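You operate a simulated robot arm through the tools that you are given. There is no shell and no other tool. Be economical: measure what you need, move in short steps, check, and stop when the job is done.

You are at the controls of a simulated robot arm. One attempt, no reset.

Task
Put the large blue can on the gate end of the yellow table. Fetch the long black guide block and set it on top of the peas pack. Fetch the yellow pack and set it on the pad. Take the short brown guide block and leave it on the white bundle of blanks. Take the red brush on the clear side of the fitter bench and put it away on the top of the shelf on the post. Take the brown cards from the top of the steel bench and put it on the top of the long steel bench. Stack the small white can labelled "peas" from the top of the long steel bench on top of the small white can that says "pears". Any order will do. Set down upright: large blue can.
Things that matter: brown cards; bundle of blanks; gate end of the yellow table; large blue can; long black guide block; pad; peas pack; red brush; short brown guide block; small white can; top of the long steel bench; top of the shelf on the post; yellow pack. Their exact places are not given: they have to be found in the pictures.

The check looks at the end state, three seconds after you hand in, the way a careful person would. Anything else that was tipped, shoved, dropped, spilled or broken makes it a failure.

Robot
A 6-joint arm with a fingered hand on a trunk, on a base that drives. Base frame: it is fixed to the floor where the robot stands at the start and does not move with it; the origin is under the middle of the robot, x ahead of it, y to its left, z up; the surface under the hand at the start is at about z = 90. Readings come in cm, rad, newtons and seconds.
With the tool pointing down near the work surface it reaches from about 46 to 80 cm from the robot's upright axis, wherever it stands. Its first joint turns from -2.897 to 2.897 rad. Places, roughly: brown cards (6x9x3 cm) [-600, 410, 90]; bundle of blanks [-125, 475, 75]; gate end of the yellow table [50, 70, 90]; large blue can (10x10x12 cm) [80, 10, 100]; long black guide block [300, -175, 100]; pad (40x30x1 cm) [-480, -920, 90]; peas pack [-125, 0, 100]; red brush (5x11x6 cm) [10, 480, 90]; short brown guide block [-50, 475, 100]; small white can [-625, 225, 100]; top of the long steel bench [-610, 160, 90]; top of the shelf on the post (25x15 cm) [-436, -558, 156]; yellow pack (23x16x16 cm) [-450, -920, 90]. Payload 4 kg.
The tool frame sits at the grasp point between the pads (the TCP): z along the fingers, y along the line on which they close. The tips reach 2 cm beyond it. Largest opening 14 cm; the body of the gripper starts 5.4 cm behind the TCP. The gripper is a hand of 3 fingers: y runs from the thumb to the fingers, the wrist lies at [0, 0, -21.5] in the tool frame.
Orientation is told as [roll, pitch, yaw] about the base's x, y, z axes, in that order, counted from this pose: with the fingers straight down and closing along the base's y, the tool's x points along the base's -x, its y along +y and its z along -z.

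Tools
- The arm moves only by the tool send_rows. Its argument "deltas" is one flat list of numbers, 6 for each row, row after row: the turn, a rotation vector about the tool's x, y, z in units of 6 degrees (1.0 is 6 degrees), then the shift along the tool's x, y, z in units of 25 mm (1.0 is 25 mm). In form: [rx, ry, rz, tx, ty, tz, rx, ry, rz, tx, ty, tz, ...]. A call has 1 to 12 rows; each row shifts and turns the commanded pose from where the row before left it, along the tool's axes as they then stand. A call with a number of a shift or a turn outside -1 to 1 is refused whole. A row lasts 0.2 s, in which the tool goes at most 5 cm and 0.15 rad; a call with a longer step from one row to the next is refused whole. A pose out of reach is approached as far as the arm can. The call stops where the force on the tool passes 40 N (or 10 N more than at its start, if that is more) or the arm is blocked; 0.2 s more then pass. In this call time passes only in rows, and 0.2 s behind the last. The reply holds the time, the measured pose of the TCP, the force on the tool along the base axes, the opening and the grip force, in the units named above and with some noise, with the torque about the TCP (base axes, N m) and any sound that the robot's microphone picked up.
- Cameras (640 x 400 px; columns grow to the right, rows downward): "scene" is now at [4.98, 22.07, 161.63]; the picture's right is [0.40, -0.92, 0.00], its down [-0.73, -0.32, -0.60] and it looks along [0.55, 0.24, -0.80] (base axes); focal length 254 px, centre (320, 200). "wrist" rides on the gripper at [7.4, -4.3, -7.9] in the tool frame; the picture's right is [0.50, 0.87, 0.00], its down [-0.59, 0.34, -0.73] and it looks along [-0.64, 0.37, 0.68] (tool axes); focal length 275 px, centre (320, 200).
- grab_frame(camera): a new picture of that camera. The clock stands still meanwhile.
- lift_body(by): slides the trunk up (or, below 0, down) by that many cm; the arm and the scene camera ride with it, the base frame stays. It gives what a move gives, with no picture.
- roll_base(legs): drives the robot by 1 to 6 legs, each [ahead, left, turn to the left] in cm, cm and rad, along the robot's own axes; the way and the turn of a leg run together, so that a leg with both is an arc; at most 150 cm and 3.142 rad a leg. The arm and the cameras ride along, it lands a little off, and it stops where it bumps. It gives what a move gives.
- finger_targets(finger1, finger2, thumb_bend): sets how far each is bent, from 0 (flat) to 1 (curled in); at 0.3 the hand is open as for a grip, at 0.7 the pads meet at the TCP. One left out holds its place. A second passes; each finger stops where it meets its share of the squeeze, and holds until it gets a number again. It is the only way to open and close the hand. It gives what a move gives, with no picture; readings hold the bend of each and the force on the fingers (four entries, about 0 where the hand has none), thumb and palm.
- turn_head(pan, tilt): turns the head with the scene camera to pan (to the left, within 2.094 rad either way) and tilt (down, from -0.506 to 1.204), counted from straight ahead of the robot. It gives what a move gives.
- probe_pixels(camera, pixels): for up to 12 pixels [column, row] of the newest picture of that camera ("zoom" is the newest enlarged one), the place [x, y, z] in the base frame of the surface seen there, good to about 0.2 cm. The clock stands still meanwhile.
- close_up(camera, box): a new picture of the part [left, top, right, bottom] of that camera's present view, enlarged. The clock stands still meanwhile.
- sign_off(): hands the job in; it is judged then, once.

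Keep the steps short. Do not move on a guess: measure, check each grasp and each placing, and mend mistakes. In all there are 138 turns and 170 pictures (those below and enlarged ones count). Leave the gripper open and the arm clear of the work at the hand-in unless told otherwise, and finish with a single line.

The tools are called after "Emit:" by a JSON object that holds its "op" and its "data". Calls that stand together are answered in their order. send_rows: Moves the arm, as the interface text tells. Its arguments: {"type":"object","properties":{"deltas":{"type":"array"}},"required":["deltas"]} The other tools are called the same way: lift_body (by) slides the trunk up or down; finger_targets (finger1, finger2, thumb_bend) moves the fingers one by one; roll_base (legs) drives the base; turn_head (pan, tilt) turns the head that bears the scene camera; grab_frame (camera) takes a picture; probe_pixels (camera, pixels) gives the place of the surface under pixels of a picture; close_up (camera, box) takes an enlarged picture of a part of a camera's view; sign_off () hands the job in.

At the start:

```text
clock: 0.0
tcp_pos: [45.8, 16.94, 116.77]
orientation: [0.001, 0.001, 0.001]
wrist_force: [0.7, 0.0, -0.5]
moment: [-0.02, 0.01, 0.01]
gripper_width: 14.02
grasp_force: 0.1
shape: jaw
bend: [0.3, 0.3, 0.3]
finger forces: [0.0, 0.0, 0.0, 0.1, 0.0, 0.1]
trunk travel left (down, up): [-22.5, 36.5]
robot x, y, heading: [-0.09, -0.09, -0.004]
head pan, tilt: [0.414, 0.923]
```

scene: 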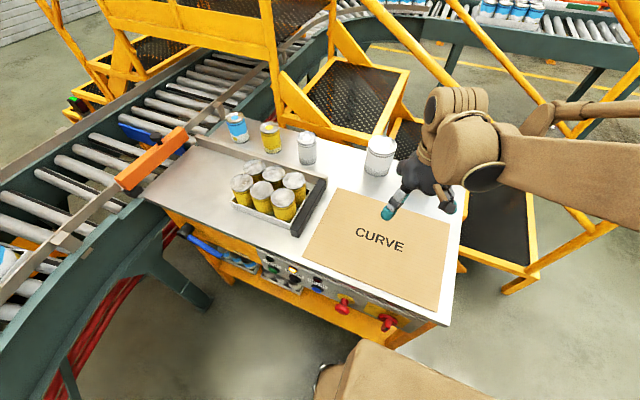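
wrist: 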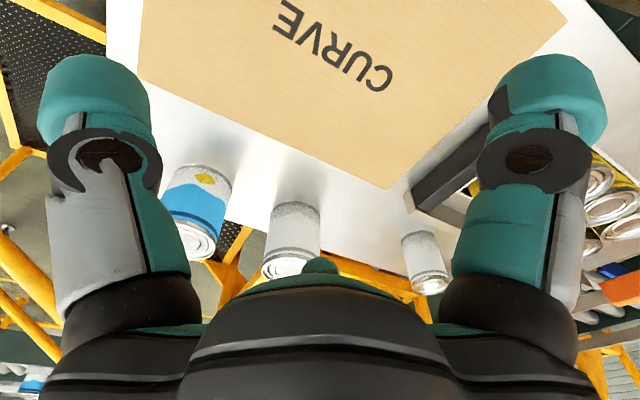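

I see the yellow table with cans; the blue can is hidden behind the hand in the scene picture but shows at (195,210) in the wrist picture. I measure it and the table's gate end.

Emit:
{"op": "probe_pixels", "data": {"camera": "wrist", "pixels": [[195, 210], [205, 172], [195, 245], [290, 230], [425, 255], [175, 150]]}}

Emit:
{"op": "probe_pixels", "data": {"camera": "scene", "pixels": [[237, 118], [270, 127], [306, 135], [380, 142], [190, 195], [155, 195], [213, 135], [320, 190], [300, 225], [345, 200], [440, 310], [240, 230]]}}

Emit:
{"op": "close_up", "data": {"camera": "scene", "box": [120, 80, 460, 292]}}

```text
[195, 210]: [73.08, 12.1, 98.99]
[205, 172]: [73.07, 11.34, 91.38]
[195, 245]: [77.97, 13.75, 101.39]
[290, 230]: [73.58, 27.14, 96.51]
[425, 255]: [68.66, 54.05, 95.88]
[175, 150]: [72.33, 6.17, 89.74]
```

```text
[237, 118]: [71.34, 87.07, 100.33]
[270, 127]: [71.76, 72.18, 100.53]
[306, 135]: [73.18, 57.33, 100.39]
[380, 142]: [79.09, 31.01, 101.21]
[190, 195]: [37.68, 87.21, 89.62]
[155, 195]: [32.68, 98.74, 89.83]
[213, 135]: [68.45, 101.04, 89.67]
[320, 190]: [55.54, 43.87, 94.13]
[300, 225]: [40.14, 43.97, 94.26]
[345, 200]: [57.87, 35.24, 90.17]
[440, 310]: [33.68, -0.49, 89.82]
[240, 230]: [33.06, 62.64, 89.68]
```

```text
1.88 times, centred on (290, 186) of scene
```

zoom: 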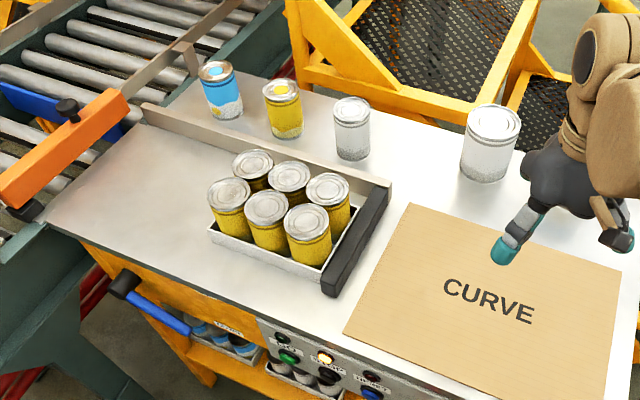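

The gate end is the left end by the orange gate, clear around x 35–60, y 72–97. I look down at the base and its clearance, and around.

Emit:
{"op": "turn_head", "data": {"pan": 0.9, "tilt": 1.1}}

Emit:
{"op": "grab_frame", "data": {"camera": "scene"}}

Emit:
{"op": "turn_head", "data": {"pan": 0.9, "tilt": 0.3}}

Emit:
{"op": "grab_frame", "data": {"camera": "scene"}}

Emit:
{"op": "turn_head", "data": {"pan": 2.09, "tilt": 0.3}}

Emit:
{"op": "grab_frame", "data": {"camera": "scene"}}

Emit:
{"op": "turn_head", "data": {"pan": -0.6, "tilt": 0.3}}

Emit:
{"op": "grab_frame", "data": {"camera": "scene"}}

Emit:
{"op": "turn_head", "data": {"pan": -2.09, "tilt": 0.3}}

Emit:
{"op": "grab_frame", "data": {"camera": "scene"}}

```text
clock: 0.9
tcp_pos: [45.89, 16.86, 116.87]
orientation: [0.0, 0.001, 0.001]
wrist_force: [0.3, 0.3, -0.1]
moment: [0.0, 0.0, 0.0]
gripper_width: 13.97
grasp_force: 0.1
shape: jaw
bend: [0.3, 0.3, 0.3]
finger forces: [0.0, 0.0, 0.0, 0.0, 0.0, 0.1]
trunk travel left (down, up): [-22.5, 36.5]
robot x, y, heading: [0.28, -0.08, -0.0]
head pan, tilt: [0.901, 1.1]
```

```text
166 pictures are left
```

scene: 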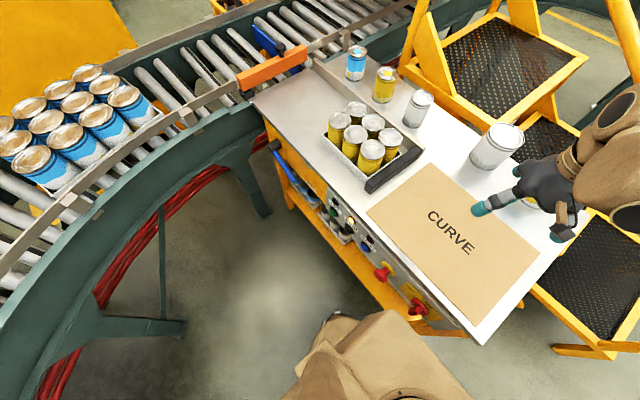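

```text
clock: 2.1
tcp_pos: [45.72, 16.87, 116.74]
orientation: [0.001, -0.001, -0.002]
wrist_force: [-0.1, 0.5, 0.5]
moment: [-0.02, -0.02, -0.03]
gripper_width: 14.01
grasp_force: 0.0
shape: jaw
bend: [0.3, 0.3, 0.3]
finger forces: [0.1, 0.0, 0.0, 0.0, 0.1, 0.0]
trunk travel left (down, up): [-22.5, 36.5]
robot x, y, heading: [-0.2, -0.02, -0.003]
head pan, tilt: [0.901, 0.3]
```

```text
165 pictures are left
```

scene: 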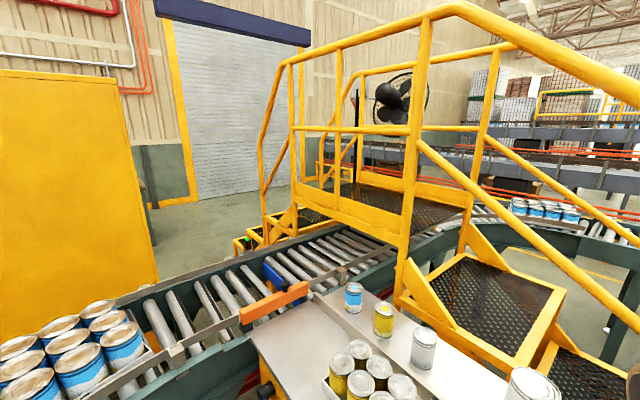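

```text
clock: 3.5
tcp_pos: [45.77, 16.8, 116.88]
orientation: [0.0, 0.001, 0.0]
wrist_force: [0.0, 0.0, 0.2]
moment: [-0.01, 0.03, -0.05]
gripper_width: 14.01
grasp_force: 0.1
shape: jaw
bend: [0.3, 0.3, 0.3]
finger forces: [0.0, 0.1, 0.0, 0.0, 0.0, 0.0]
trunk travel left (down, up): [-22.5, 36.5]
robot x, y, heading: [-0.27, 0.09, -0.004]
head pan, tilt: [2.089, 0.3]
```

```text
164 pictures are left
```

scene: 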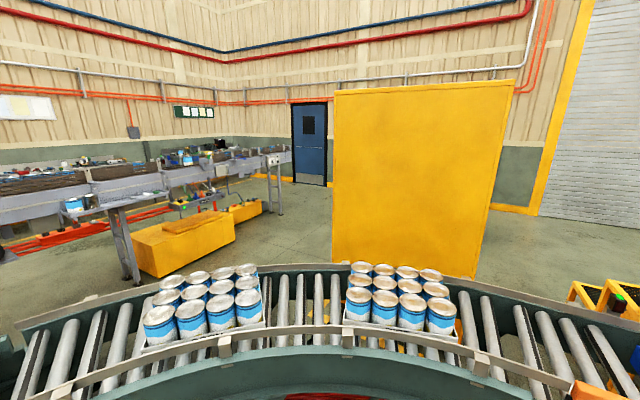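

```text
clock: 5.8
tcp_pos: [45.79, 16.93, 116.77]
orientation: [0.0, 0.001, 0.001]
wrist_force: [0.5, -0.6, -0.4]
moment: [-0.02, 0.0, -0.02]
gripper_width: 14.0
grasp_force: 0.0
shape: jaw
bend: [0.3, 0.3, 0.3]
finger forces: [0.1, 0.1, 0.0, 0.0, 0.0, 0.0]
trunk travel left (down, up): [-22.5, 36.5]
robot x, y, heading: [-0.43, 0.33, 0.003]
head pan, tilt: [-0.6, 0.3]
```

```text
163 pictures are left
```

scene: 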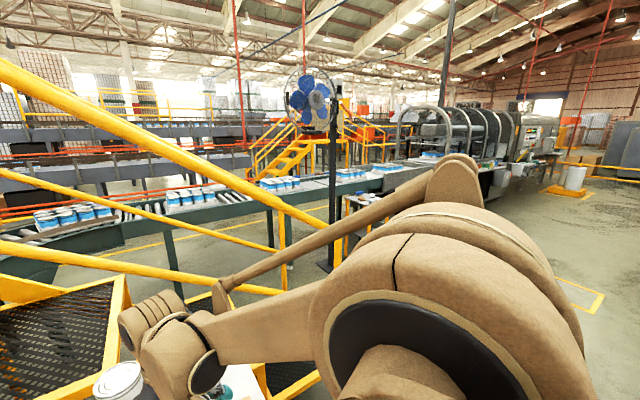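

```text
clock: 7.4
tcp_pos: [45.81, 16.82, 116.83]
orientation: [-0.001, 0.0, 0.0]
wrist_force: [-0.6, 0.8, 0.0]
moment: [-0.03, 0.02, 0.02]
gripper_width: 13.98
grasp_force: 0.1
shape: jaw
bend: [0.3, 0.3, 0.3]
finger forces: [0.0, 0.1, 0.0, 0.0, 0.0, 0.0]
trunk travel left (down, up): [-22.5, 36.5]
robot x, y, heading: [0.39, 0.26, 0.003]
head pan, tilt: [-2.089, 0.3]
```

```text
162 pictures are left
```

scene: 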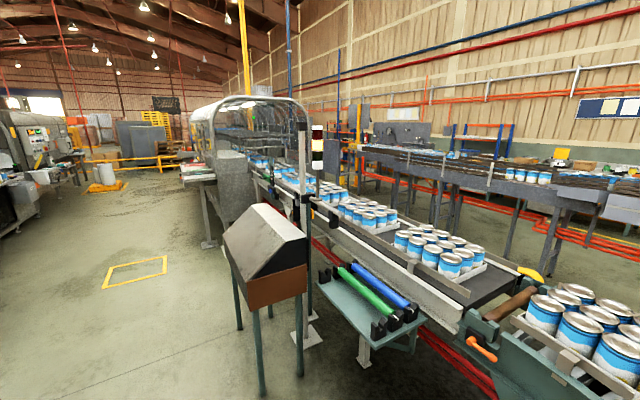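

The robot stands inside the bend of the conveyor. I start with the blue can: measuring its rim from the wrist camera.

Emit:
{"op": "close_up", "data": {"camera": "wrist", "box": [120, 130, 360, 280]}}

Emit:
{"op": "turn_head", "data": {"pan": 1.2, "tilt": 1.1}}

Emit:
{"op": "grab_frame", "data": {"camera": "scene"}}

```text
2.67 times, centred on (240, 205) of wrist
```

zoom: 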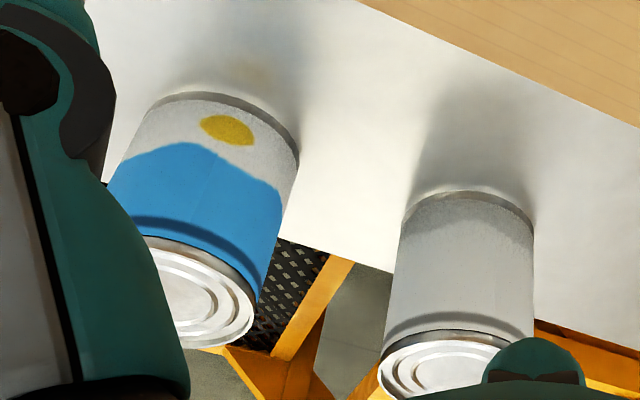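

```text
clock: 10.2
tcp_pos: [45.81, 16.89, 116.78]
orientation: [0.002, 0.001, 0.0]
wrist_force: [0.0, 0.0, 0.6]
moment: [-0.01, 0.01, 0.01]
gripper_width: 13.98
grasp_force: 0.1
shape: jaw
bend: [0.3, 0.3, 0.3]
finger forces: [0.0, 0.1, 0.0, 0.0, 0.0, 0.0]
trunk travel left (down, up): [-22.5, 36.5]
robot x, y, heading: [0.16, -0.81, -0.002]
head pan, tilt: [1.201, 1.1]
```

```text
160 pictures are left
```

scene: 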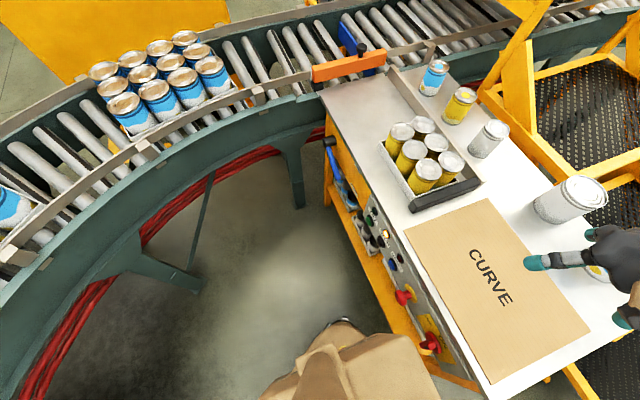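

Emit:
{"op": "probe_pixels", "data": {"camera": "zoom", "pixels": [[250, 325], [165, 250], [200, 300], [215, 285], [180, 345], [205, 180], [270, 180], [140, 165], [255, 270], [240, 250]]}}

Emit:
{"op": "probe_pixels", "data": {"camera": "scene", "pixels": [[300, 190], [210, 270], [120, 235], [330, 100], [370, 300], [240, 250], [500, 380], [305, 110], [380, 70], [250, 210]]}}

```text
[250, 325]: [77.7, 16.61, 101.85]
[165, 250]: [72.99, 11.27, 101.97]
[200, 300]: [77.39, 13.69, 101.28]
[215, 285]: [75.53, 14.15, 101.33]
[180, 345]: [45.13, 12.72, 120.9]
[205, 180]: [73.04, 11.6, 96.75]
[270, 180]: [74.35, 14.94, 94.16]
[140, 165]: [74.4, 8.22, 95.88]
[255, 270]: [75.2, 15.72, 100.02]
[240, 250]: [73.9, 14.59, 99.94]
```

```text
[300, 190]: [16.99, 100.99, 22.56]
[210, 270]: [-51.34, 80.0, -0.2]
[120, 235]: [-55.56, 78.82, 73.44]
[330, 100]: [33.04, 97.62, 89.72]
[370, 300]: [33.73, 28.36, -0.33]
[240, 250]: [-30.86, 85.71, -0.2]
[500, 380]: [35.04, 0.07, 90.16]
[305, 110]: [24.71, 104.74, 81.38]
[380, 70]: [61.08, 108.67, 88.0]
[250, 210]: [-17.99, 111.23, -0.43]
```

Can centre ≈ (78.0, 11.6), top 102. I strafe left 22 cm so both can and gate end are in reach.

Emit:
{"op": "roll_base", "data": {"legs": [[0, 22, 0]]}}

```text
clock: 11.9
tcp_pos: [45.69, 38.59, 116.83]
orientation: [-0.001, 0.0, 0.0]
wrist_force: [0.5, 0.2, 0.5]
moment: [-0.01, 0.01, -0.01]
gripper_width: 13.99
grasp_force: 0.1
shape: jaw
bend: [0.3, 0.3, 0.3]
finger forces: [0.0, 0.0, 0.0, 0.0, 0.1, 0.0]
trunk travel left (down, up): [-22.5, 36.5]
robot x, y, heading: [-0.12, 21.69, -0.0]
head pan, tilt: [1.201, 1.1]
```

Move over the can at height.

Emit:
{"op": "send_rows", "data": {"deltas": [0, 0, 0, -1, -0.9, 0, 0, 0, 0, -1, -0.9, 0, 0, 0, 0, -1, -0.9, 0, 0, 0, 0, -1, -0.9, 0, 0, 0, 0, -1, -0.9, 0, 0, 0, 0, -1, -0.9, 0, 0, 0, 0, -1, -0.9, 0, 0, 0, 0, -1, -0.9, 0, 0, 0, 0, -1, -0.9, 0, 0, 0, 0, -1, -0.9, 0, 0, 0, 0, -1, -0.9, 0, 0, 0, 0, -1, -0.9, 0]}}

Emit:
{"op": "grab_frame", "data": {"camera": "wrist"}}

```text
clock: 14.5
tcp_pos: [76.16, 11.42, 116.75]
orientation: [0.001, 0.002, -0.001]
wrist_force: [0.6, 0.0, -1.0]
moment: [0.05, 0.02, 0.0]
gripper_width: 14.01
grasp_force: 0.1
shape: jaw
bend: [0.3, 0.3, 0.3]
finger forces: [0.0, 0.1, 0.2, 0.0, 0.1, 0.0]
trunk travel left (down, up): [-22.5, 36.5]
robot x, y, heading: [0.01, 21.74, -0.004]
head pan, tilt: [1.201, 1.1]
```

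```text
159 pictures are left
```

wrist: 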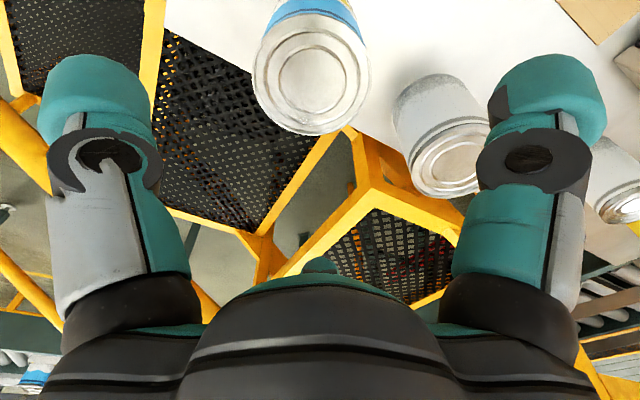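

Emit:
{"op": "probe_pixels", "data": {"camera": "wrist", "pixels": [[258, 85], [364, 85], [312, 130], [312, 36], [430, 182], [312, 80]]}}

```text
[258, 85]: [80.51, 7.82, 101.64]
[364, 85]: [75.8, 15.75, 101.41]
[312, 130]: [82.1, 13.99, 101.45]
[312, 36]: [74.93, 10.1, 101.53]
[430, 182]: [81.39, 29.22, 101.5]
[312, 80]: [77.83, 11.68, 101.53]
```

Centre confirmed (78.1, 11.8). Align and descend to z≈97.

Emit:
{"op": "send_rows", "data": {"deltas": [0, 0, 0, -0.78, 0.14, 0, 0, 0, 0, 0, 0, 1, 0, 0, 0, 0, 0, 1, 0, 0, 0, 0, 0, 1, 0, 0, 0, 0, 0, 1, 0, 0, 0, 0, 0, 1, 0, 0, 0, 0, 0, 1, 0, 0, 0, 0, 0, 1, 0, 0, 0, 0, 0, 0.9]}}

Emit:
{"op": "finger_targets", "data": {"finger1": 0.7, "finger2": 0.7, "thumb_bend": 0.7}}

```text
clock: 16.4
tcp_pos: [77.42, 11.68, 98.61]
orientation: [-0.003, -0.004, 0.0]
wrist_force: [-0.6, 0.4, 24.0]
moment: [-0.1, -0.74, 0.0]
gripper_width: 13.96
grasp_force: 0.1
shape: jaw
bend: [0.3, 0.25, 0.28]
finger forces: [1.1, 17.6, 0.0, 0.0, 13.6, 0.0]
trunk travel left (down, up): [-22.5, 36.5]
robot x, y, heading: [0.05, 22.02, 0.006]
head pan, tilt: [1.201, 1.1]
stopped in row 9: the force on the tool passed its limit at 59 N (the readings are from after the stop); the commanded pose is now the measured one
```

```text
clock: 17.4
tcp_pos: [77.42, 11.43, 98.79]
orientation: [-0.001, -0.007, -0.002]
wrist_force: [-1.1, -5.6, 30.1]
moment: [1.19, -0.79, -0.14]
gripper_width: 9.89
grasp_force: 65.5
shape: fingers
bend: [0.36, 0.15, 0.47]
finger forces: [34.5, 33.9, 0.0, 0.1, 62.4, 0.1]
trunk travel left (down, up): [-22.5, 36.5]
robot x, y, heading: [0.31, 21.6, -0.003]
head pan, tilt: [1.201, 1.1]
stopped: the force on the tool passed its limit at 41 N (the readings are from after the stop); the commanded pose is now the measured one
```

It touched something early; I look before going on.

Emit:
{"op": "grab_frame", "data": {"camera": "wrist"}}

Emit:
{"op": "turn_head", "data": {"pan": -0.12, "tilt": 0.65}}

Emit:
{"op": "grab_frame", "data": {"camera": "scene"}}

```text
158 pictures are left
```

wrist: 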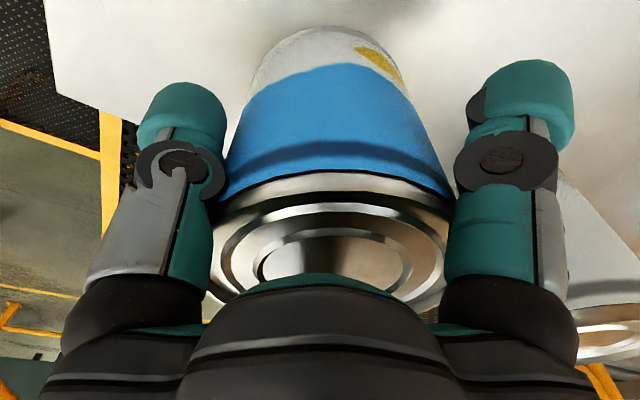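

```text
clock: 18.9
tcp_pos: [77.46, 11.48, 98.63]
orientation: [0.0, -0.008, -0.004]
wrist_force: [4.6, -13.1, 45.0]
moment: [1.5, -1.02, -0.41]
gripper_width: 9.87
grasp_force: 69.6
shape: fingers
bend: [0.36, 0.15, 0.47]
finger forces: [32.6, 41.3, 0.1, 0.0, 65.8, 0.0]
trunk travel left (down, up): [-22.5, 36.5]
robot x, y, heading: [-0.05, 21.98, -0.007]
head pan, tilt: [-0.12, 0.649]
```

```text
157 pictures are left
```

scene: 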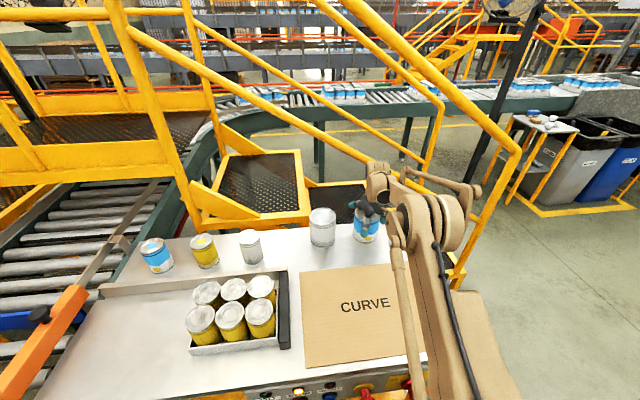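

The can sits upright between thumb and fingers. I lift gently 5 cm and check.

Emit:
{"op": "send_rows", "data": {"deltas": [0, 0, 0, 0, 0, -0.3, 0, 0, 0, 0, 0, -0.7, 0, 0, 0, 0, 0, -1]}}

Emit:
{"op": "grab_frame", "data": {"camera": "wrist"}}

Emit:
{"op": "close_up", "data": {"camera": "scene", "box": [280, 150, 440, 250]}}

```text
clock: 19.7
tcp_pos: [77.68, 11.78, 103.27]
orientation: [-0.002, -0.004, -0.002]
wrist_force: [-0.3, 0.0, 0.8]
moment: [-0.01, -0.01, 0.04]
gripper_width: 7.0
grasp_force: 0.5
shape: fingers
bend: [0.43, 0.3, 0.57]
finger forces: [0.7, 0.0, 0.1, 0.0, 0.1, 0.1]
trunk travel left (down, up): [-22.5, 36.5]
robot x, y, heading: [-0.26, 21.74, 0.001]
head pan, tilt: [-0.12, 0.649]
```

```text
156 pictures are left
```

wrist: 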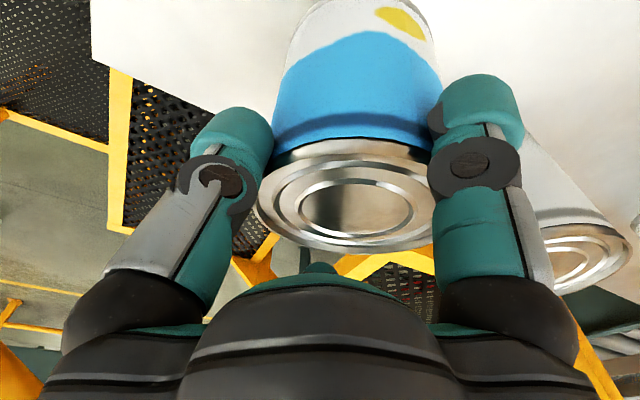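

```text
4.00 times, centred on (360, 200) of scene
```

zoom: 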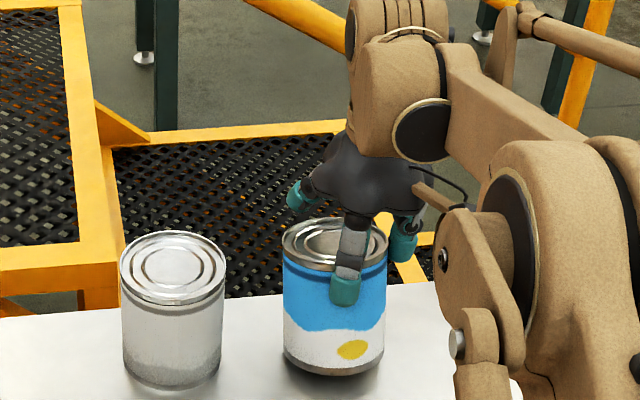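

Fingers slipped off: the hand was ~0.7 cm short of the can centre and wedged on the rim. It's still standing upright. I open wider, rise, and re-centre.

Emit:
{"op": "finger_targets", "data": {"finger1": 0.15, "finger2": 0.15, "thumb_bend": 0.15}}

Emit:
{"op": "send_rows", "data": {"deltas": [0, 0, 0, 0, 0, -1, 0, 0, 0, 0, 0, -1, 0, 0, 0, 0, 0, -1, 0, 0, 0, -0.2, 0, 0, 0, 0, 0, 0, 0, 0]}}

Emit:
{"op": "grab_frame", "data": {"camera": "wrist"}}

Emit:
{"op": "close_up", "data": {"camera": "scene", "box": [280, 150, 440, 250]}}

```text
clock: 20.7
tcp_pos: [77.77, 11.59, 103.42]
orientation: [-0.002, -0.003, -0.001]
wrist_force: [-1.0, 0.4, 0.0]
moment: [0.01, 0.02, -0.02]
gripper_width: 14.96
grasp_force: 0.0
shape: fingers
bend: [0.15, 0.15, 0.15]
finger forces: [0.1, 0.0, 0.1, 0.0, 0.1, 0.0]
trunk travel left (down, up): [-22.5, 36.5]
robot x, y, heading: [0.13, 21.74, -0.006]
head pan, tilt: [-0.12, 0.649]
```

```text
clock: 21.9
tcp_pos: [78.08, 11.78, 110.88]
orientation: [-0.003, -0.006, -0.001]
wrist_force: [-0.6, 0.0, -0.6]
moment: [0.0, -0.02, -0.02]
gripper_width: 15.0
grasp_force: 0.0
shape: fingers
bend: [0.15, 0.15, 0.15]
finger forces: [0.0, 0.0, 0.0, 0.0, 0.0, 0.0]
trunk travel left (down, up): [-22.5, 36.5]
robot x, y, heading: [-0.29, 21.95, -0.001]
head pan, tilt: [-0.12, 0.649]
```

```text
154 pictures are left
```

wrist: 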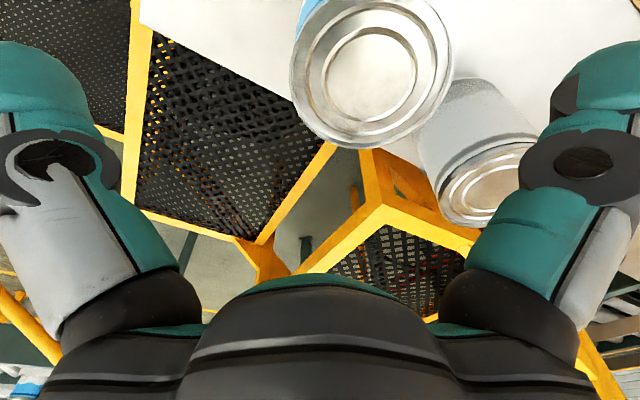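

```text
4.00 times, centred on (360, 200) of scene
```

zoom: 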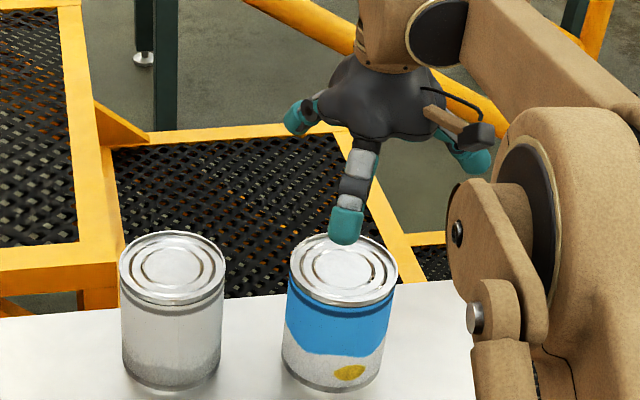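

Emit:
{"op": "probe_pixels", "data": {"camera": "wrist", "pixels": [[297, 70], [448, 70], [372, 142], [372, 3], [372, 72], [480, 190]]}}

Emit:
{"op": "probe_pixels", "data": {"camera": "zoom", "pixels": [[290, 270], [396, 270], [345, 302], [395, 135], [380, 290]]}}

```text
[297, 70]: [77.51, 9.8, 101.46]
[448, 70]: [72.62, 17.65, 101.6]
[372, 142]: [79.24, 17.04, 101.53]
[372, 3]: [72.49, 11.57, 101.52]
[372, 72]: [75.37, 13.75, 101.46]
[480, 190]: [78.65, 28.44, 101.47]
```

```text
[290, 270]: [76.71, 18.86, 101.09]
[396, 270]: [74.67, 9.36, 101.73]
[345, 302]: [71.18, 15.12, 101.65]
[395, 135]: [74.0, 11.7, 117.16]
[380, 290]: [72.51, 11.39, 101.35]
```

Can now at about (75.7, 14.0), upright. Re-align and descend with the wider opening.

Emit:
{"op": "send_rows", "data": {"deltas": [0, 0, 0, 0.95, 0.89, 0, 0, 0, 0, 0, 0, 1, 0, 0, 0, 0, 0, 1, 0, 0, 0, 0, 0, 1, 0, 0, 0, 0, 0, 0.9, 0, 0, 0, 0, 0, 0.6, 0, 0, 0, 0, 0, 0.3]}}

Emit:
{"op": "grab_frame", "data": {"camera": "wrist"}}

```text
clock: 23.5
tcp_pos: [75.71, 13.93, 98.82]
orientation: [-0.002, -0.003, -0.002]
wrist_force: [0.3, 0.4, 0.6]
moment: [0.03, 0.01, 0.01]
gripper_width: 14.97
grasp_force: 0.0
shape: fingers
bend: [0.15, 0.15, 0.15]
finger forces: [0.0, 0.1, 0.0, 0.0, 0.1, 0.1]
trunk travel left (down, up): [-22.5, 36.5]
robot x, y, heading: [-0.34, 21.46, 0.0]
head pan, tilt: [-0.12, 0.649]
```

```text
152 pictures are left
```

wrist: 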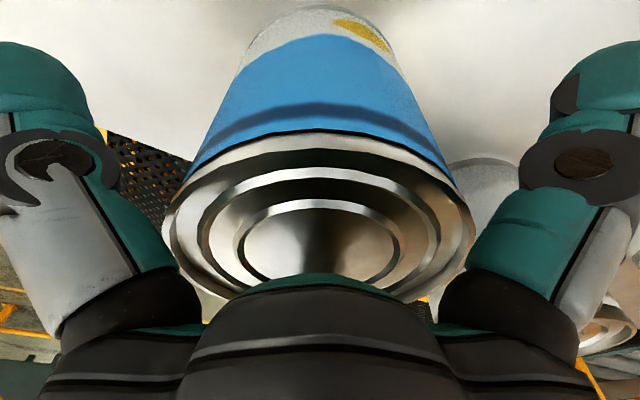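

Centred with no contact. A further 1 cm down, then close evenly.

Emit:
{"op": "send_rows", "data": {"deltas": [0, 0, 0, 0, 0, 0.4]}}

Emit:
{"op": "finger_targets", "data": {"finger1": 0.4, "finger2": 0.4, "thumb_bend": 0.4}}

Emit:
{"op": "finger_targets", "data": {"finger1": 0.6, "finger2": 0.6, "thumb_bend": 0.6}}

Emit:
{"op": "grab_frame", "data": {"camera": "wrist"}}

```text
clock: 23.9
tcp_pos: [75.68, 13.94, 97.97]
orientation: [-0.001, -0.006, -0.002]
wrist_force: [2.6, -0.3, 11.2]
moment: [-0.04, 0.03, -0.01]
gripper_width: 15.03
grasp_force: 4.7
shape: fingers
bend: [0.15, 0.15, 0.15]
finger forces: [1.8, 4.4, 0.0, 0.1, 3.7, 0.1]
trunk travel left (down, up): [-22.5, 36.5]
robot x, y, heading: [-0.08, 21.56, 0.0]
head pan, tilt: [-0.12, 0.649]
```

```text
clock: 25.1
tcp_pos: [75.64, 13.73, 98.23]
orientation: [-0.002, -0.008, -0.004]
wrist_force: [0.7, -1.7, 22.4]
moment: [0.52, -0.29, -0.07]
gripper_width: 13.0
grasp_force: 60.2
shape: fingers
bend: [0.23, 0.22, 0.33]
finger forces: [37.1, 31.2, 0.1, 0.0, 52.5, 0.0]
trunk travel left (down, up): [-22.5, 36.5]
robot x, y, heading: [-0.19, 21.88, -0.002]
head pan, tilt: [-0.12, 0.649]
stopped: the force on the tool passed its limit at 40 N (the readings are from after the stop); the commanded pose is now the measured one
```

```text
clock: 25.5
tcp_pos: [75.54, 13.65, 98.39]
orientation: [0.0, -0.004, -0.005]
wrist_force: [-2.7, -4.9, 30.6]
moment: [1.53, 0.08, 0.15]
gripper_width: 11.37
grasp_force: 58.3
shape: fingers
bend: [0.18, 0.18, 0.51]
finger forces: [38.8, 36.5, 0.1, 0.0, 41.3, 0.0]
trunk travel left (down, up): [-22.5, 36.5]
robot x, y, heading: [-0.02, 21.66, -0.003]
head pan, tilt: [-0.12, 0.649]
stopped: the force on the tool passed its limit at 43 N (the readings are from after the stop); the commanded pose is now the measured one
```

```text
151 pictures are left
```

wrist: 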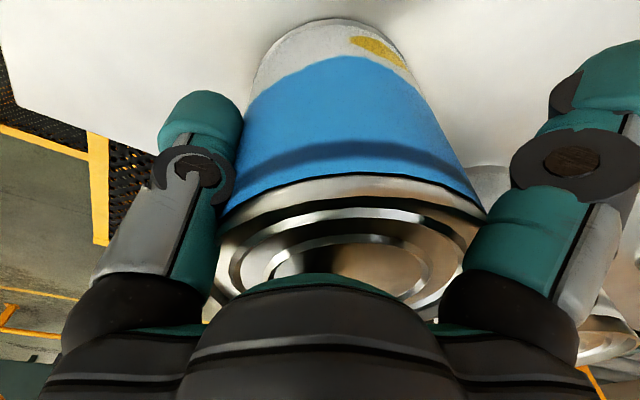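

Too deep: the proximal links push on the rim. I open, rise to z≈100.3 and re-measure the lid.

Emit:
{"op": "finger_targets", "data": {"finger1": 0.2, "finger2": 0.2, "thumb_bend": 0.2}}

Emit:
{"op": "send_rows", "data": {"deltas": [0, 0, 0, 0, 0, -1, 0, 0, 0, 0, 0, -1, 0, 0, 0, 0, 0, -1]}}

Emit:
{"op": "grab_frame", "data": {"camera": "wrist"}}

```text
clock: 26.5
tcp_pos: [75.59, 13.6, 98.31]
orientation: [0.002, -0.008, -0.006]
wrist_force: [-1.9, -9.4, 34.6]
moment: [1.35, 0.1, 0.09]
gripper_width: 14.55
grasp_force: 17.7
shape: fingers
bend: [0.16, 0.17, 0.2]
finger forces: [20.5, 16.2, 0.0, 0.1, 0.0, 0.0]
trunk travel left (down, up): [-22.5, 36.5]
robot x, y, heading: [0.23, 21.92, -0.001]
head pan, tilt: [-0.12, 0.649]
```

```text
clock: 27.3
tcp_pos: [75.72, 13.76, 105.77]
orientation: [-0.002, -0.003, -0.004]
wrist_force: [-1.1, -0.1, 0.9]
moment: [0.03, -0.01, -0.02]
gripper_width: 14.24
grasp_force: 0.1
shape: fingers
bend: [0.2, 0.2, 0.2]
finger forces: [0.0, 0.0, 0.1, 0.1, 0.0, 0.0]
trunk travel left (down, up): [-22.5, 36.5]
robot x, y, heading: [-0.36, 21.37, -0.003]
head pan, tilt: [-0.12, 0.649]
```

```text
150 pictures are left
```

wrist: 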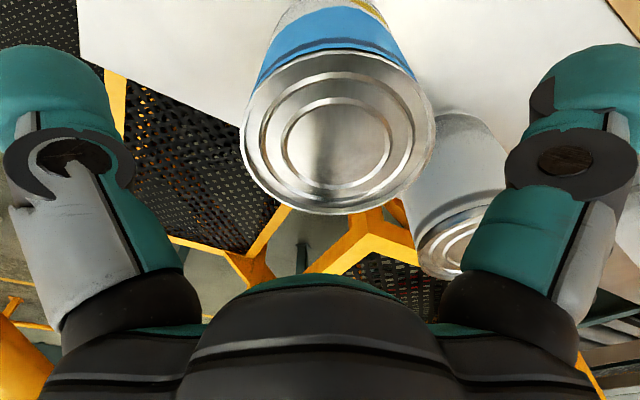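

Emit:
{"op": "probe_pixels", "data": {"camera": "wrist", "pixels": [[247, 130], [428, 130], [338, 208], [338, 62], [275, 75], [405, 80]]}}

```text
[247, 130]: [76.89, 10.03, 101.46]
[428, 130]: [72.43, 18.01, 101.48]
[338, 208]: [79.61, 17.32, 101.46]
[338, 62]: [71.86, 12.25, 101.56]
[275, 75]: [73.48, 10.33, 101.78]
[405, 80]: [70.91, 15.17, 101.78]
```

Lid centre ≈ (75.5, 14.5). Align, down to z≈100.2, close evenly.

Emit:
{"op": "send_rows", "data": {"deltas": [0, 0, 0, 0.08, 0.3, 0, 0, 0, 0, 0, 0, 1, 0, 0, 0, 0, 0, 0.8, 0, 0, 0, 0, 0, 0.4]}}

Emit:
{"op": "finger_targets", "data": {"finger1": 0.4, "finger2": 0.4, "thumb_bend": 0.4}}

Emit:
{"op": "grab_frame", "data": {"camera": "wrist"}}

```text
clock: 28.3
tcp_pos: [75.6, 14.51, 100.04]
orientation: [-0.002, -0.003, -0.007]
wrist_force: [0.8, -0.3, 0.0]
moment: [-0.02, 0.01, -0.01]
gripper_width: 14.23
grasp_force: 0.0
shape: fingers
bend: [0.2, 0.2, 0.2]
finger forces: [0.1, 0.0, 0.0, 0.1, 0.0, 0.0]
trunk travel left (down, up): [-22.5, 36.5]
robot x, y, heading: [0.07, 21.76, -0.003]
head pan, tilt: [-0.12, 0.649]
```

```text
clock: 29.3
tcp_pos: [75.56, 14.51, 100.07]
orientation: [-0.001, -0.005, -0.005]
wrist_force: [0.7, -0.2, 3.3]
moment: [0.03, 0.0, -0.02]
gripper_width: 10.43
grasp_force: 13.6
shape: fingers
bend: [0.37, 0.36, 0.38]
finger forces: [8.6, 10.2, 0.0, 0.0, 8.7, 0.0]
trunk travel left (down, up): [-22.5, 36.5]
robot x, y, heading: [-0.05, 21.44, 0.002]
head pan, tilt: [-0.12, 0.649]
```

```text
149 pictures are left
```

wrist: 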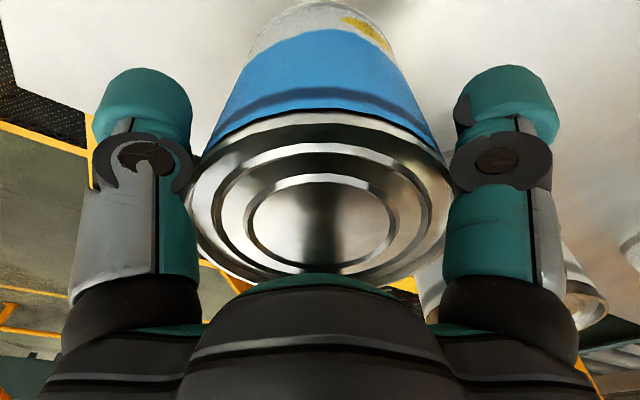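

Emit:
{"op": "finger_targets", "data": {"finger1": 0.5, "finger2": 0.5, "thumb_bend": 0.5}}

Emit:
{"op": "grab_frame", "data": {"camera": "wrist"}}

Emit:
{"op": "close_up", "data": {"camera": "scene", "box": [280, 150, 440, 250]}}

```text
clock: 30.3
tcp_pos: [75.44, 14.45, 100.03]
orientation: [-0.002, -0.005, -0.004]
wrist_force: [1.4, -2.4, 7.2]
moment: [0.07, 0.03, 0.0]
gripper_width: 10.15
grasp_force: 37.1
shape: fingers
bend: [0.37, 0.36, 0.41]
finger forces: [18.2, 18.8, 0.0, 0.1, 36.9, 0.1]
trunk travel left (down, up): [-22.5, 36.5]
robot x, y, heading: [0.08, 21.94, -0.002]
head pan, tilt: [-0.12, 0.649]
```

```text
148 pictures are left
```

wrist: 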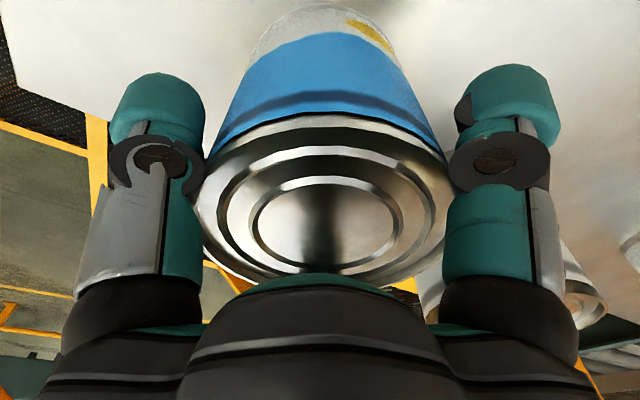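

```text
4.00 times, centred on (360, 200) of scene
```

zoom: 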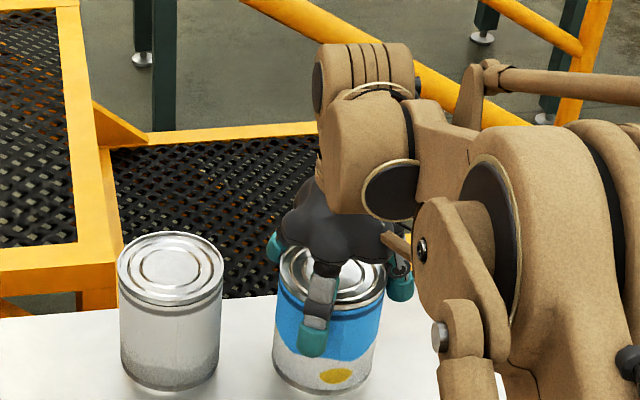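

Even, symmetric grip of 37 N. Lift 5 cm and check.

Emit:
{"op": "send_rows", "data": {"deltas": [0, 0, 0, 0, 0, -0.4, 0, 0, 0, 0, 0, -0.6, 0, 0, 0, 0, 0, -1]}}

Emit:
{"op": "close_up", "data": {"camera": "scene", "box": [280, 150, 440, 250]}}

```text
clock: 31.1
tcp_pos: [75.45, 14.44, 105.31]
orientation: [-0.001, -0.005, -0.003]
wrist_force: [-0.3, -0.3, -2.0]
moment: [-0.02, -0.03, 0.01]
gripper_width: 9.03
grasp_force: 14.8
shape: fingers
bend: [0.39, 0.38, 0.47]
finger forces: [10.4, 9.9, 0.1, 0.0, 9.3, 0.0]
trunk travel left (down, up): [-22.5, 36.5]
robot x, y, heading: [0.14, 22.19, -0.0]
head pan, tilt: [-0.12, 0.649]
```

```text
4.00 times, centred on (360, 200) of scene
```

zoom: 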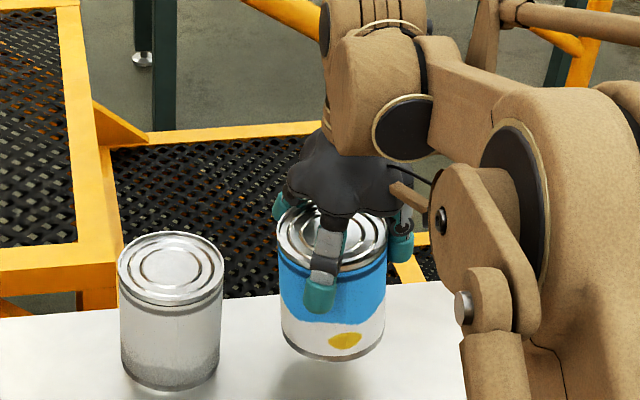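

Lifted; grip fell to 15 N, so I tighten.

Emit:
{"op": "finger_targets", "data": {"finger1": 0.5, "finger2": 0.5, "thumb_bend": 0.6}}

Emit:
{"op": "close_up", "data": {"camera": "scene", "box": [280, 150, 440, 250]}}

Emit:
{"op": "grab_frame", "data": {"camera": "wrist"}}

```text
clock: 32.1
tcp_pos: [75.57, 14.43, 105.24]
orientation: [-0.001, -0.003, -0.006]
wrist_force: [0.4, -0.6, -2.2]
moment: [0.0, -0.02, 0.03]
gripper_width: 8.88
grasp_force: 30.8
shape: fingers
bend: [0.39, 0.38, 0.5]
finger forces: [16.2, 15.4, 0.0, 0.0, 29.6, 0.1]
trunk travel left (down, up): [-22.5, 36.5]
robot x, y, heading: [-0.02, 21.41, -0.001]
head pan, tilt: [-0.12, 0.649]
```

```text
4.00 times, centred on (360, 200) of scene
```

zoom: 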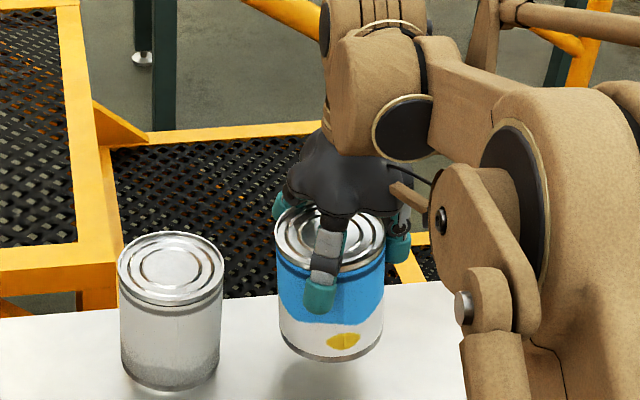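

```text
144 pictures are left
```

wrist: 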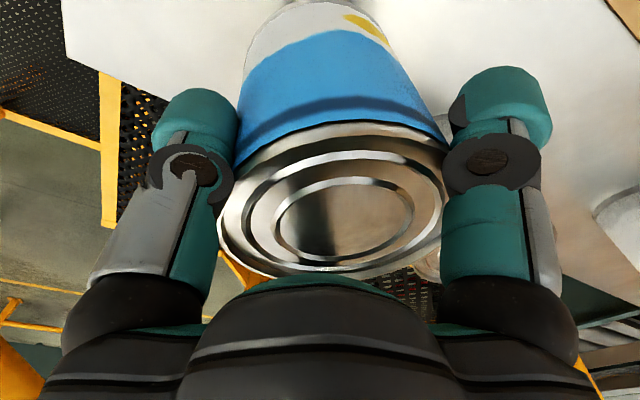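

Held, upright. Measuring lid height and table spots for the set-down.

Emit:
{"op": "probe_pixels", "data": {"camera": "wrist", "pixels": [[230, 210], [430, 210], [330, 260], [340, 130], [290, 60]]}}

Emit:
{"op": "send_rows", "data": {"deltas": [0, 0, 0, 0, 0, -1, 0, 0, 0, 0, 0, -1, 0, 0, 0, 0, 0, -1, 0, 0, 0, 0, 0, -1, 0, 0, 0, 0, 0, -1, 0, 0, 0, 0.4, 0.9, 0, 0, 0, 0, 0.4, 0.9, 0, 0, 0, 0, 0.4, 0.9, 0, 0, 0, 0, 0.4, 0.9, 0, 0, 0, 0, 0.4, 0.9, 0, 0, 0, 0, 0.4, 0.9, 0, 0, 0, 0, 0.4, 0.9, 0]}}

Emit:
{"op": "send_rows", "data": {"deltas": [0, 0, 0, 0.45, 1, 0, 0, 0, 0, 0.45, 1, 0, 0, 0, 0, 0.45, 1, 0, 0, 0, 0, 0.45, 1, 0, 0, 0, 0, 0.45, 1, 0, 0, 0, 0, 0.45, 1, 0, 0, 0, 0, 0.45, 1, 0, 0, 0, 0, 0.45, 1, 0, 0, 0, 0, 0.45, 1, 0, 0, 0, 0, 0.45, 1, 0, 0, 0, 0, 0.45, 1, 0, 0, 0, 0, 0.45, 1, 0]}}

Emit:
{"op": "turn_head", "data": {"pan": 0.8, "tilt": 0.85}}

Emit:
{"op": "grab_frame", "data": {"camera": "scene"}}

```text
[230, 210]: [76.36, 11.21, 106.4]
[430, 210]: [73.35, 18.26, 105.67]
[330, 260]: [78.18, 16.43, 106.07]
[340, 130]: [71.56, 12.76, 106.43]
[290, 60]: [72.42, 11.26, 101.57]
```

```text
clock: 34.7
tcp_pos: [68.65, 30.46, 117.53]
orientation: [-0.003, -0.005, -0.005]
wrist_force: [-0.4, 0.1, -2.6]
moment: [-0.06, 0.01, 0.03]
gripper_width: 8.84
grasp_force: 30.9
shape: fingers
bend: [0.39, 0.38, 0.5]
finger forces: [16.3, 15.5, 0.1, 0.0, 28.8, 0.1]
trunk travel left (down, up): [-22.5, 36.5]
robot x, y, heading: [0.07, 21.6, -0.001]
head pan, tilt: [-0.12, 0.649]
```

```text
clock: 37.3
tcp_pos: [55.46, 60.39, 117.45]
orientation: [-0.003, -0.004, -0.003]
wrist_force: [-1.1, -0.3, -2.0]
moment: [0.01, -0.03, -0.02]
gripper_width: 8.84
grasp_force: 30.5
shape: fingers
bend: [0.39, 0.38, 0.5]
finger forces: [16.1, 15.9, 0.0, 0.1, 28.0, 0.0]
trunk travel left (down, up): [-22.5, 36.5]
robot x, y, heading: [0.43, 21.46, -0.007]
head pan, tilt: [-0.12, 0.649]
```

```text
clock: 38.5
tcp_pos: [55.47, 60.49, 117.4]
orientation: [-0.002, -0.003, -0.005]
wrist_force: [0.2, 0.6, -2.3]
moment: [-0.01, 0.03, 0.0]
gripper_width: 8.83
grasp_force: 30.3
shape: fingers
bend: [0.39, 0.38, 0.5]
finger forces: [16.1, 15.9, 0.0, 0.0, 28.1, 0.1]
trunk travel left (down, up): [-22.5, 36.5]
robot x, y, heading: [-0.15, 21.47, -0.001]
head pan, tilt: [0.799, 0.85]
```

```text
143 pictures are left
```

scene: 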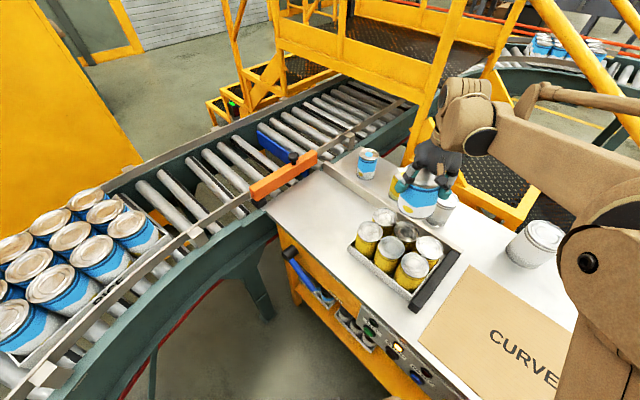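

Can well held, bottom clear of the others. I measure the free gate-end area.

Emit:
{"op": "probe_pixels", "data": {"camera": "scene", "pixels": [[310, 215], [330, 200], [350, 248], [350, 262], [290, 205], [305, 230], [345, 210], [320, 235], [365, 205], [325, 172]]}}

Emit:
{"op": "send_rows", "data": {"deltas": [0, 0, 0, 0.45, 1, 0, 0, 0, 0, 0.45, 1, 0, 0, 0, 0, 0.45, 1, 0, 0, 0, 0, 0.45, 1, 0, 0, 0, 0, 0.45, 1, 0, 0, 0, 0, 0.45, 1, 0, 0, 0, 0, 0.45, 1, 0, 0, 0, 0, 0.45, 1, 0, 0, 0, 0, 0, 0.7, 0]}}

Emit:
{"op": "grab_frame", "data": {"camera": "scene"}}

```text
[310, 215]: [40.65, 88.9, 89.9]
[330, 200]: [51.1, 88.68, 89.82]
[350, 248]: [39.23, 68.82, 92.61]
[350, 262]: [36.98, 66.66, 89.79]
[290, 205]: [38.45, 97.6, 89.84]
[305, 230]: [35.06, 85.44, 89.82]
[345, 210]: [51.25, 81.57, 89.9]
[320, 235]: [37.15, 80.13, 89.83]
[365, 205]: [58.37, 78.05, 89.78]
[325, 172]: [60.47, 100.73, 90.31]
```

```text
clock: 40.5
tcp_pos: [46.46, 82.29, 117.4]
orientation: [-0.001, -0.002, -0.006]
wrist_force: [0.7, 0.3, -2.3]
moment: [-0.01, 0.02, 0.03]
gripper_width: 8.81
grasp_force: 29.5
shape: fingers
bend: [0.39, 0.38, 0.5]
finger forces: [16.3, 16.0, 0.1, 0.0, 27.2, 0.0]
trunk travel left (down, up): [-22.5, 36.5]
robot x, y, heading: [0.01, 21.69, 0.002]
head pan, tilt: [0.799, 0.85]
```

```text
142 pictures are left
```

scene: 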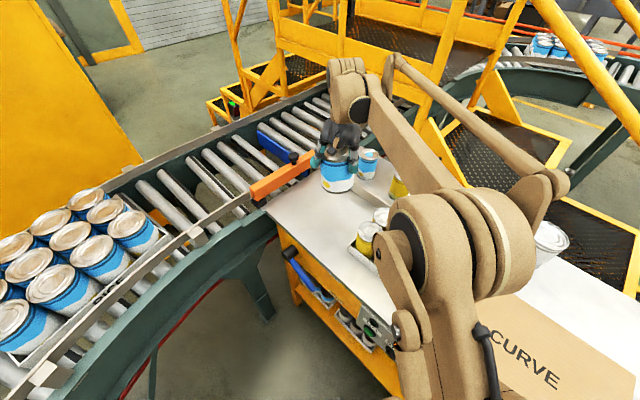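

At (46.5, 82.3), clear all round. Descend to ~1 mm above the table.

Emit:
{"op": "send_rows", "data": {"deltas": [0, 0, 0, 0, 0, 1, 0, 0, 0, 0, 0, 1, 0, 0, 0, 0, 0, 1, 0, 0, 0, 0, 0, 1, 0, 0, 0, 0, 0, 1, 0, 0, 0, 0, 0, 1, 0, 0, 0, 0, 0, 0.4, 0, 0, 0, 0, 0, 0.2, 0, 0, 0, 0, 0, 0.1]}}

Emit:
{"op": "close_up", "data": {"camera": "scene", "box": [240, 110, 400, 210]}}

```text
clock: 42.5
tcp_pos: [46.18, 82.08, 100.9]
orientation: [0.003, -0.005, -0.005]
wrist_force: [1.6, -4.0, 27.4]
moment: [1.05, -0.08, -0.09]
gripper_width: 8.82
grasp_force: 34.4
shape: fingers
bend: [0.38, 0.37, 0.5]
finger forces: [20.3, 20.3, 0.1, 0.1, 28.0, 0.1]
trunk travel left (down, up): [-22.5, 36.5]
robot x, y, heading: [0.12, 22.01, -0.002]
head pan, tilt: [0.799, 0.85]
```

```text
4.00 times, centred on (320, 160) of scene
```

zoom: 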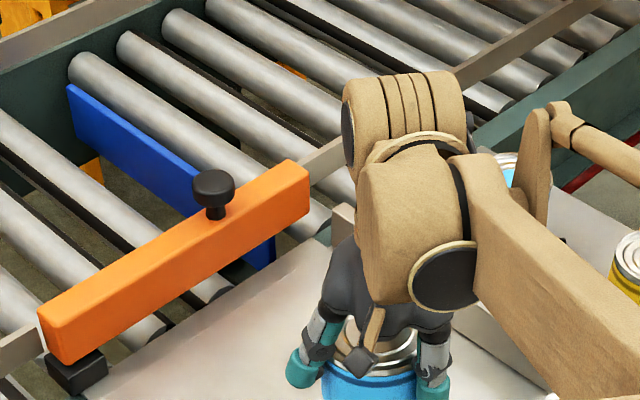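

On the table (27 N upward). Open evenly and rise.

Emit:
{"op": "finger_targets", "data": {"finger1": 0.2, "finger2": 0.2, "thumb_bend": 0.2}}

Emit:
{"op": "send_rows", "data": {"deltas": [0, 0, 0, 0, 0, -0.5, 0, 0, 0, 0, 0, -1, 0, 0, 0, 0, 0, -1, 0, 0, 0, 0, 0, -1, 0, 0, 0, 0, 0, -1, 0, 0, 0, 0, 0, -1, 0, 0, 0, 0, 0, -1, 0, 0, 0, 0, 0, -1, 0, 0, 0, 0, 0, -1]}}

Emit:
{"op": "grab_frame", "data": {"camera": "wrist"}}

Emit:
{"op": "close_up", "data": {"camera": "scene", "box": [240, 110, 480, 260]}}

```text
clock: 43.5
tcp_pos: [46.33, 82.14, 100.55]
orientation: [-0.001, -0.004, -0.006]
wrist_force: [-0.2, -0.4, -0.4]
moment: [0.0, -0.02, -0.01]
gripper_width: 14.18
grasp_force: 0.2
shape: fingers
bend: [0.2, 0.2, 0.2]
finger forces: [0.0, 0.0, 0.0, 0.1, 0.0, 0.0]
trunk travel left (down, up): [-22.5, 36.5]
robot x, y, heading: [-0.21, 21.41, -0.004]
head pan, tilt: [0.799, 0.85]
```

```text
clock: 45.5
tcp_pos: [46.35, 82.12, 121.92]
orientation: [-0.001, -0.004, -0.006]
wrist_force: [-0.7, 0.0, -0.2]
moment: [-0.02, 0.02, 0.02]
gripper_width: 14.16
grasp_force: 0.1
shape: fingers
bend: [0.2, 0.2, 0.2]
finger forces: [0.0, 0.0, 0.0, 0.1, 0.0, 0.0]
trunk travel left (down, up): [-22.5, 36.5]
robot x, y, heading: [-0.03, 21.43, -0.006]
head pan, tilt: [0.799, 0.85]
```

```text
140 pictures are left
```

wrist: 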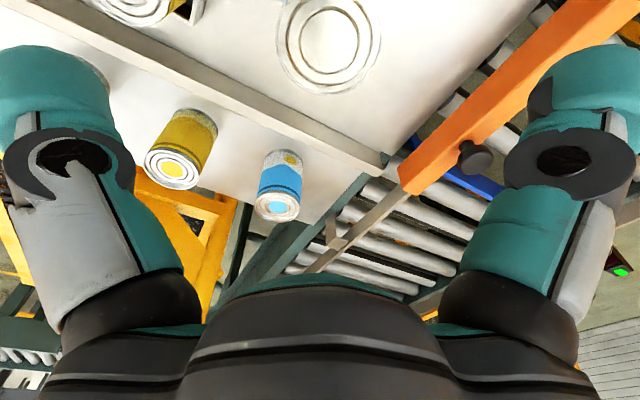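

```text
2.67 times, centred on (360, 185) of scene
```

zoom: 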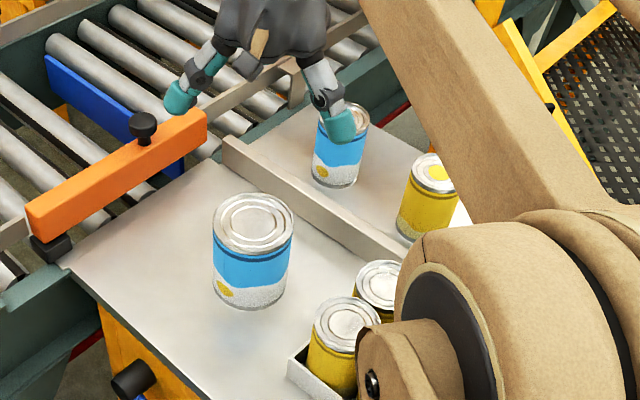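

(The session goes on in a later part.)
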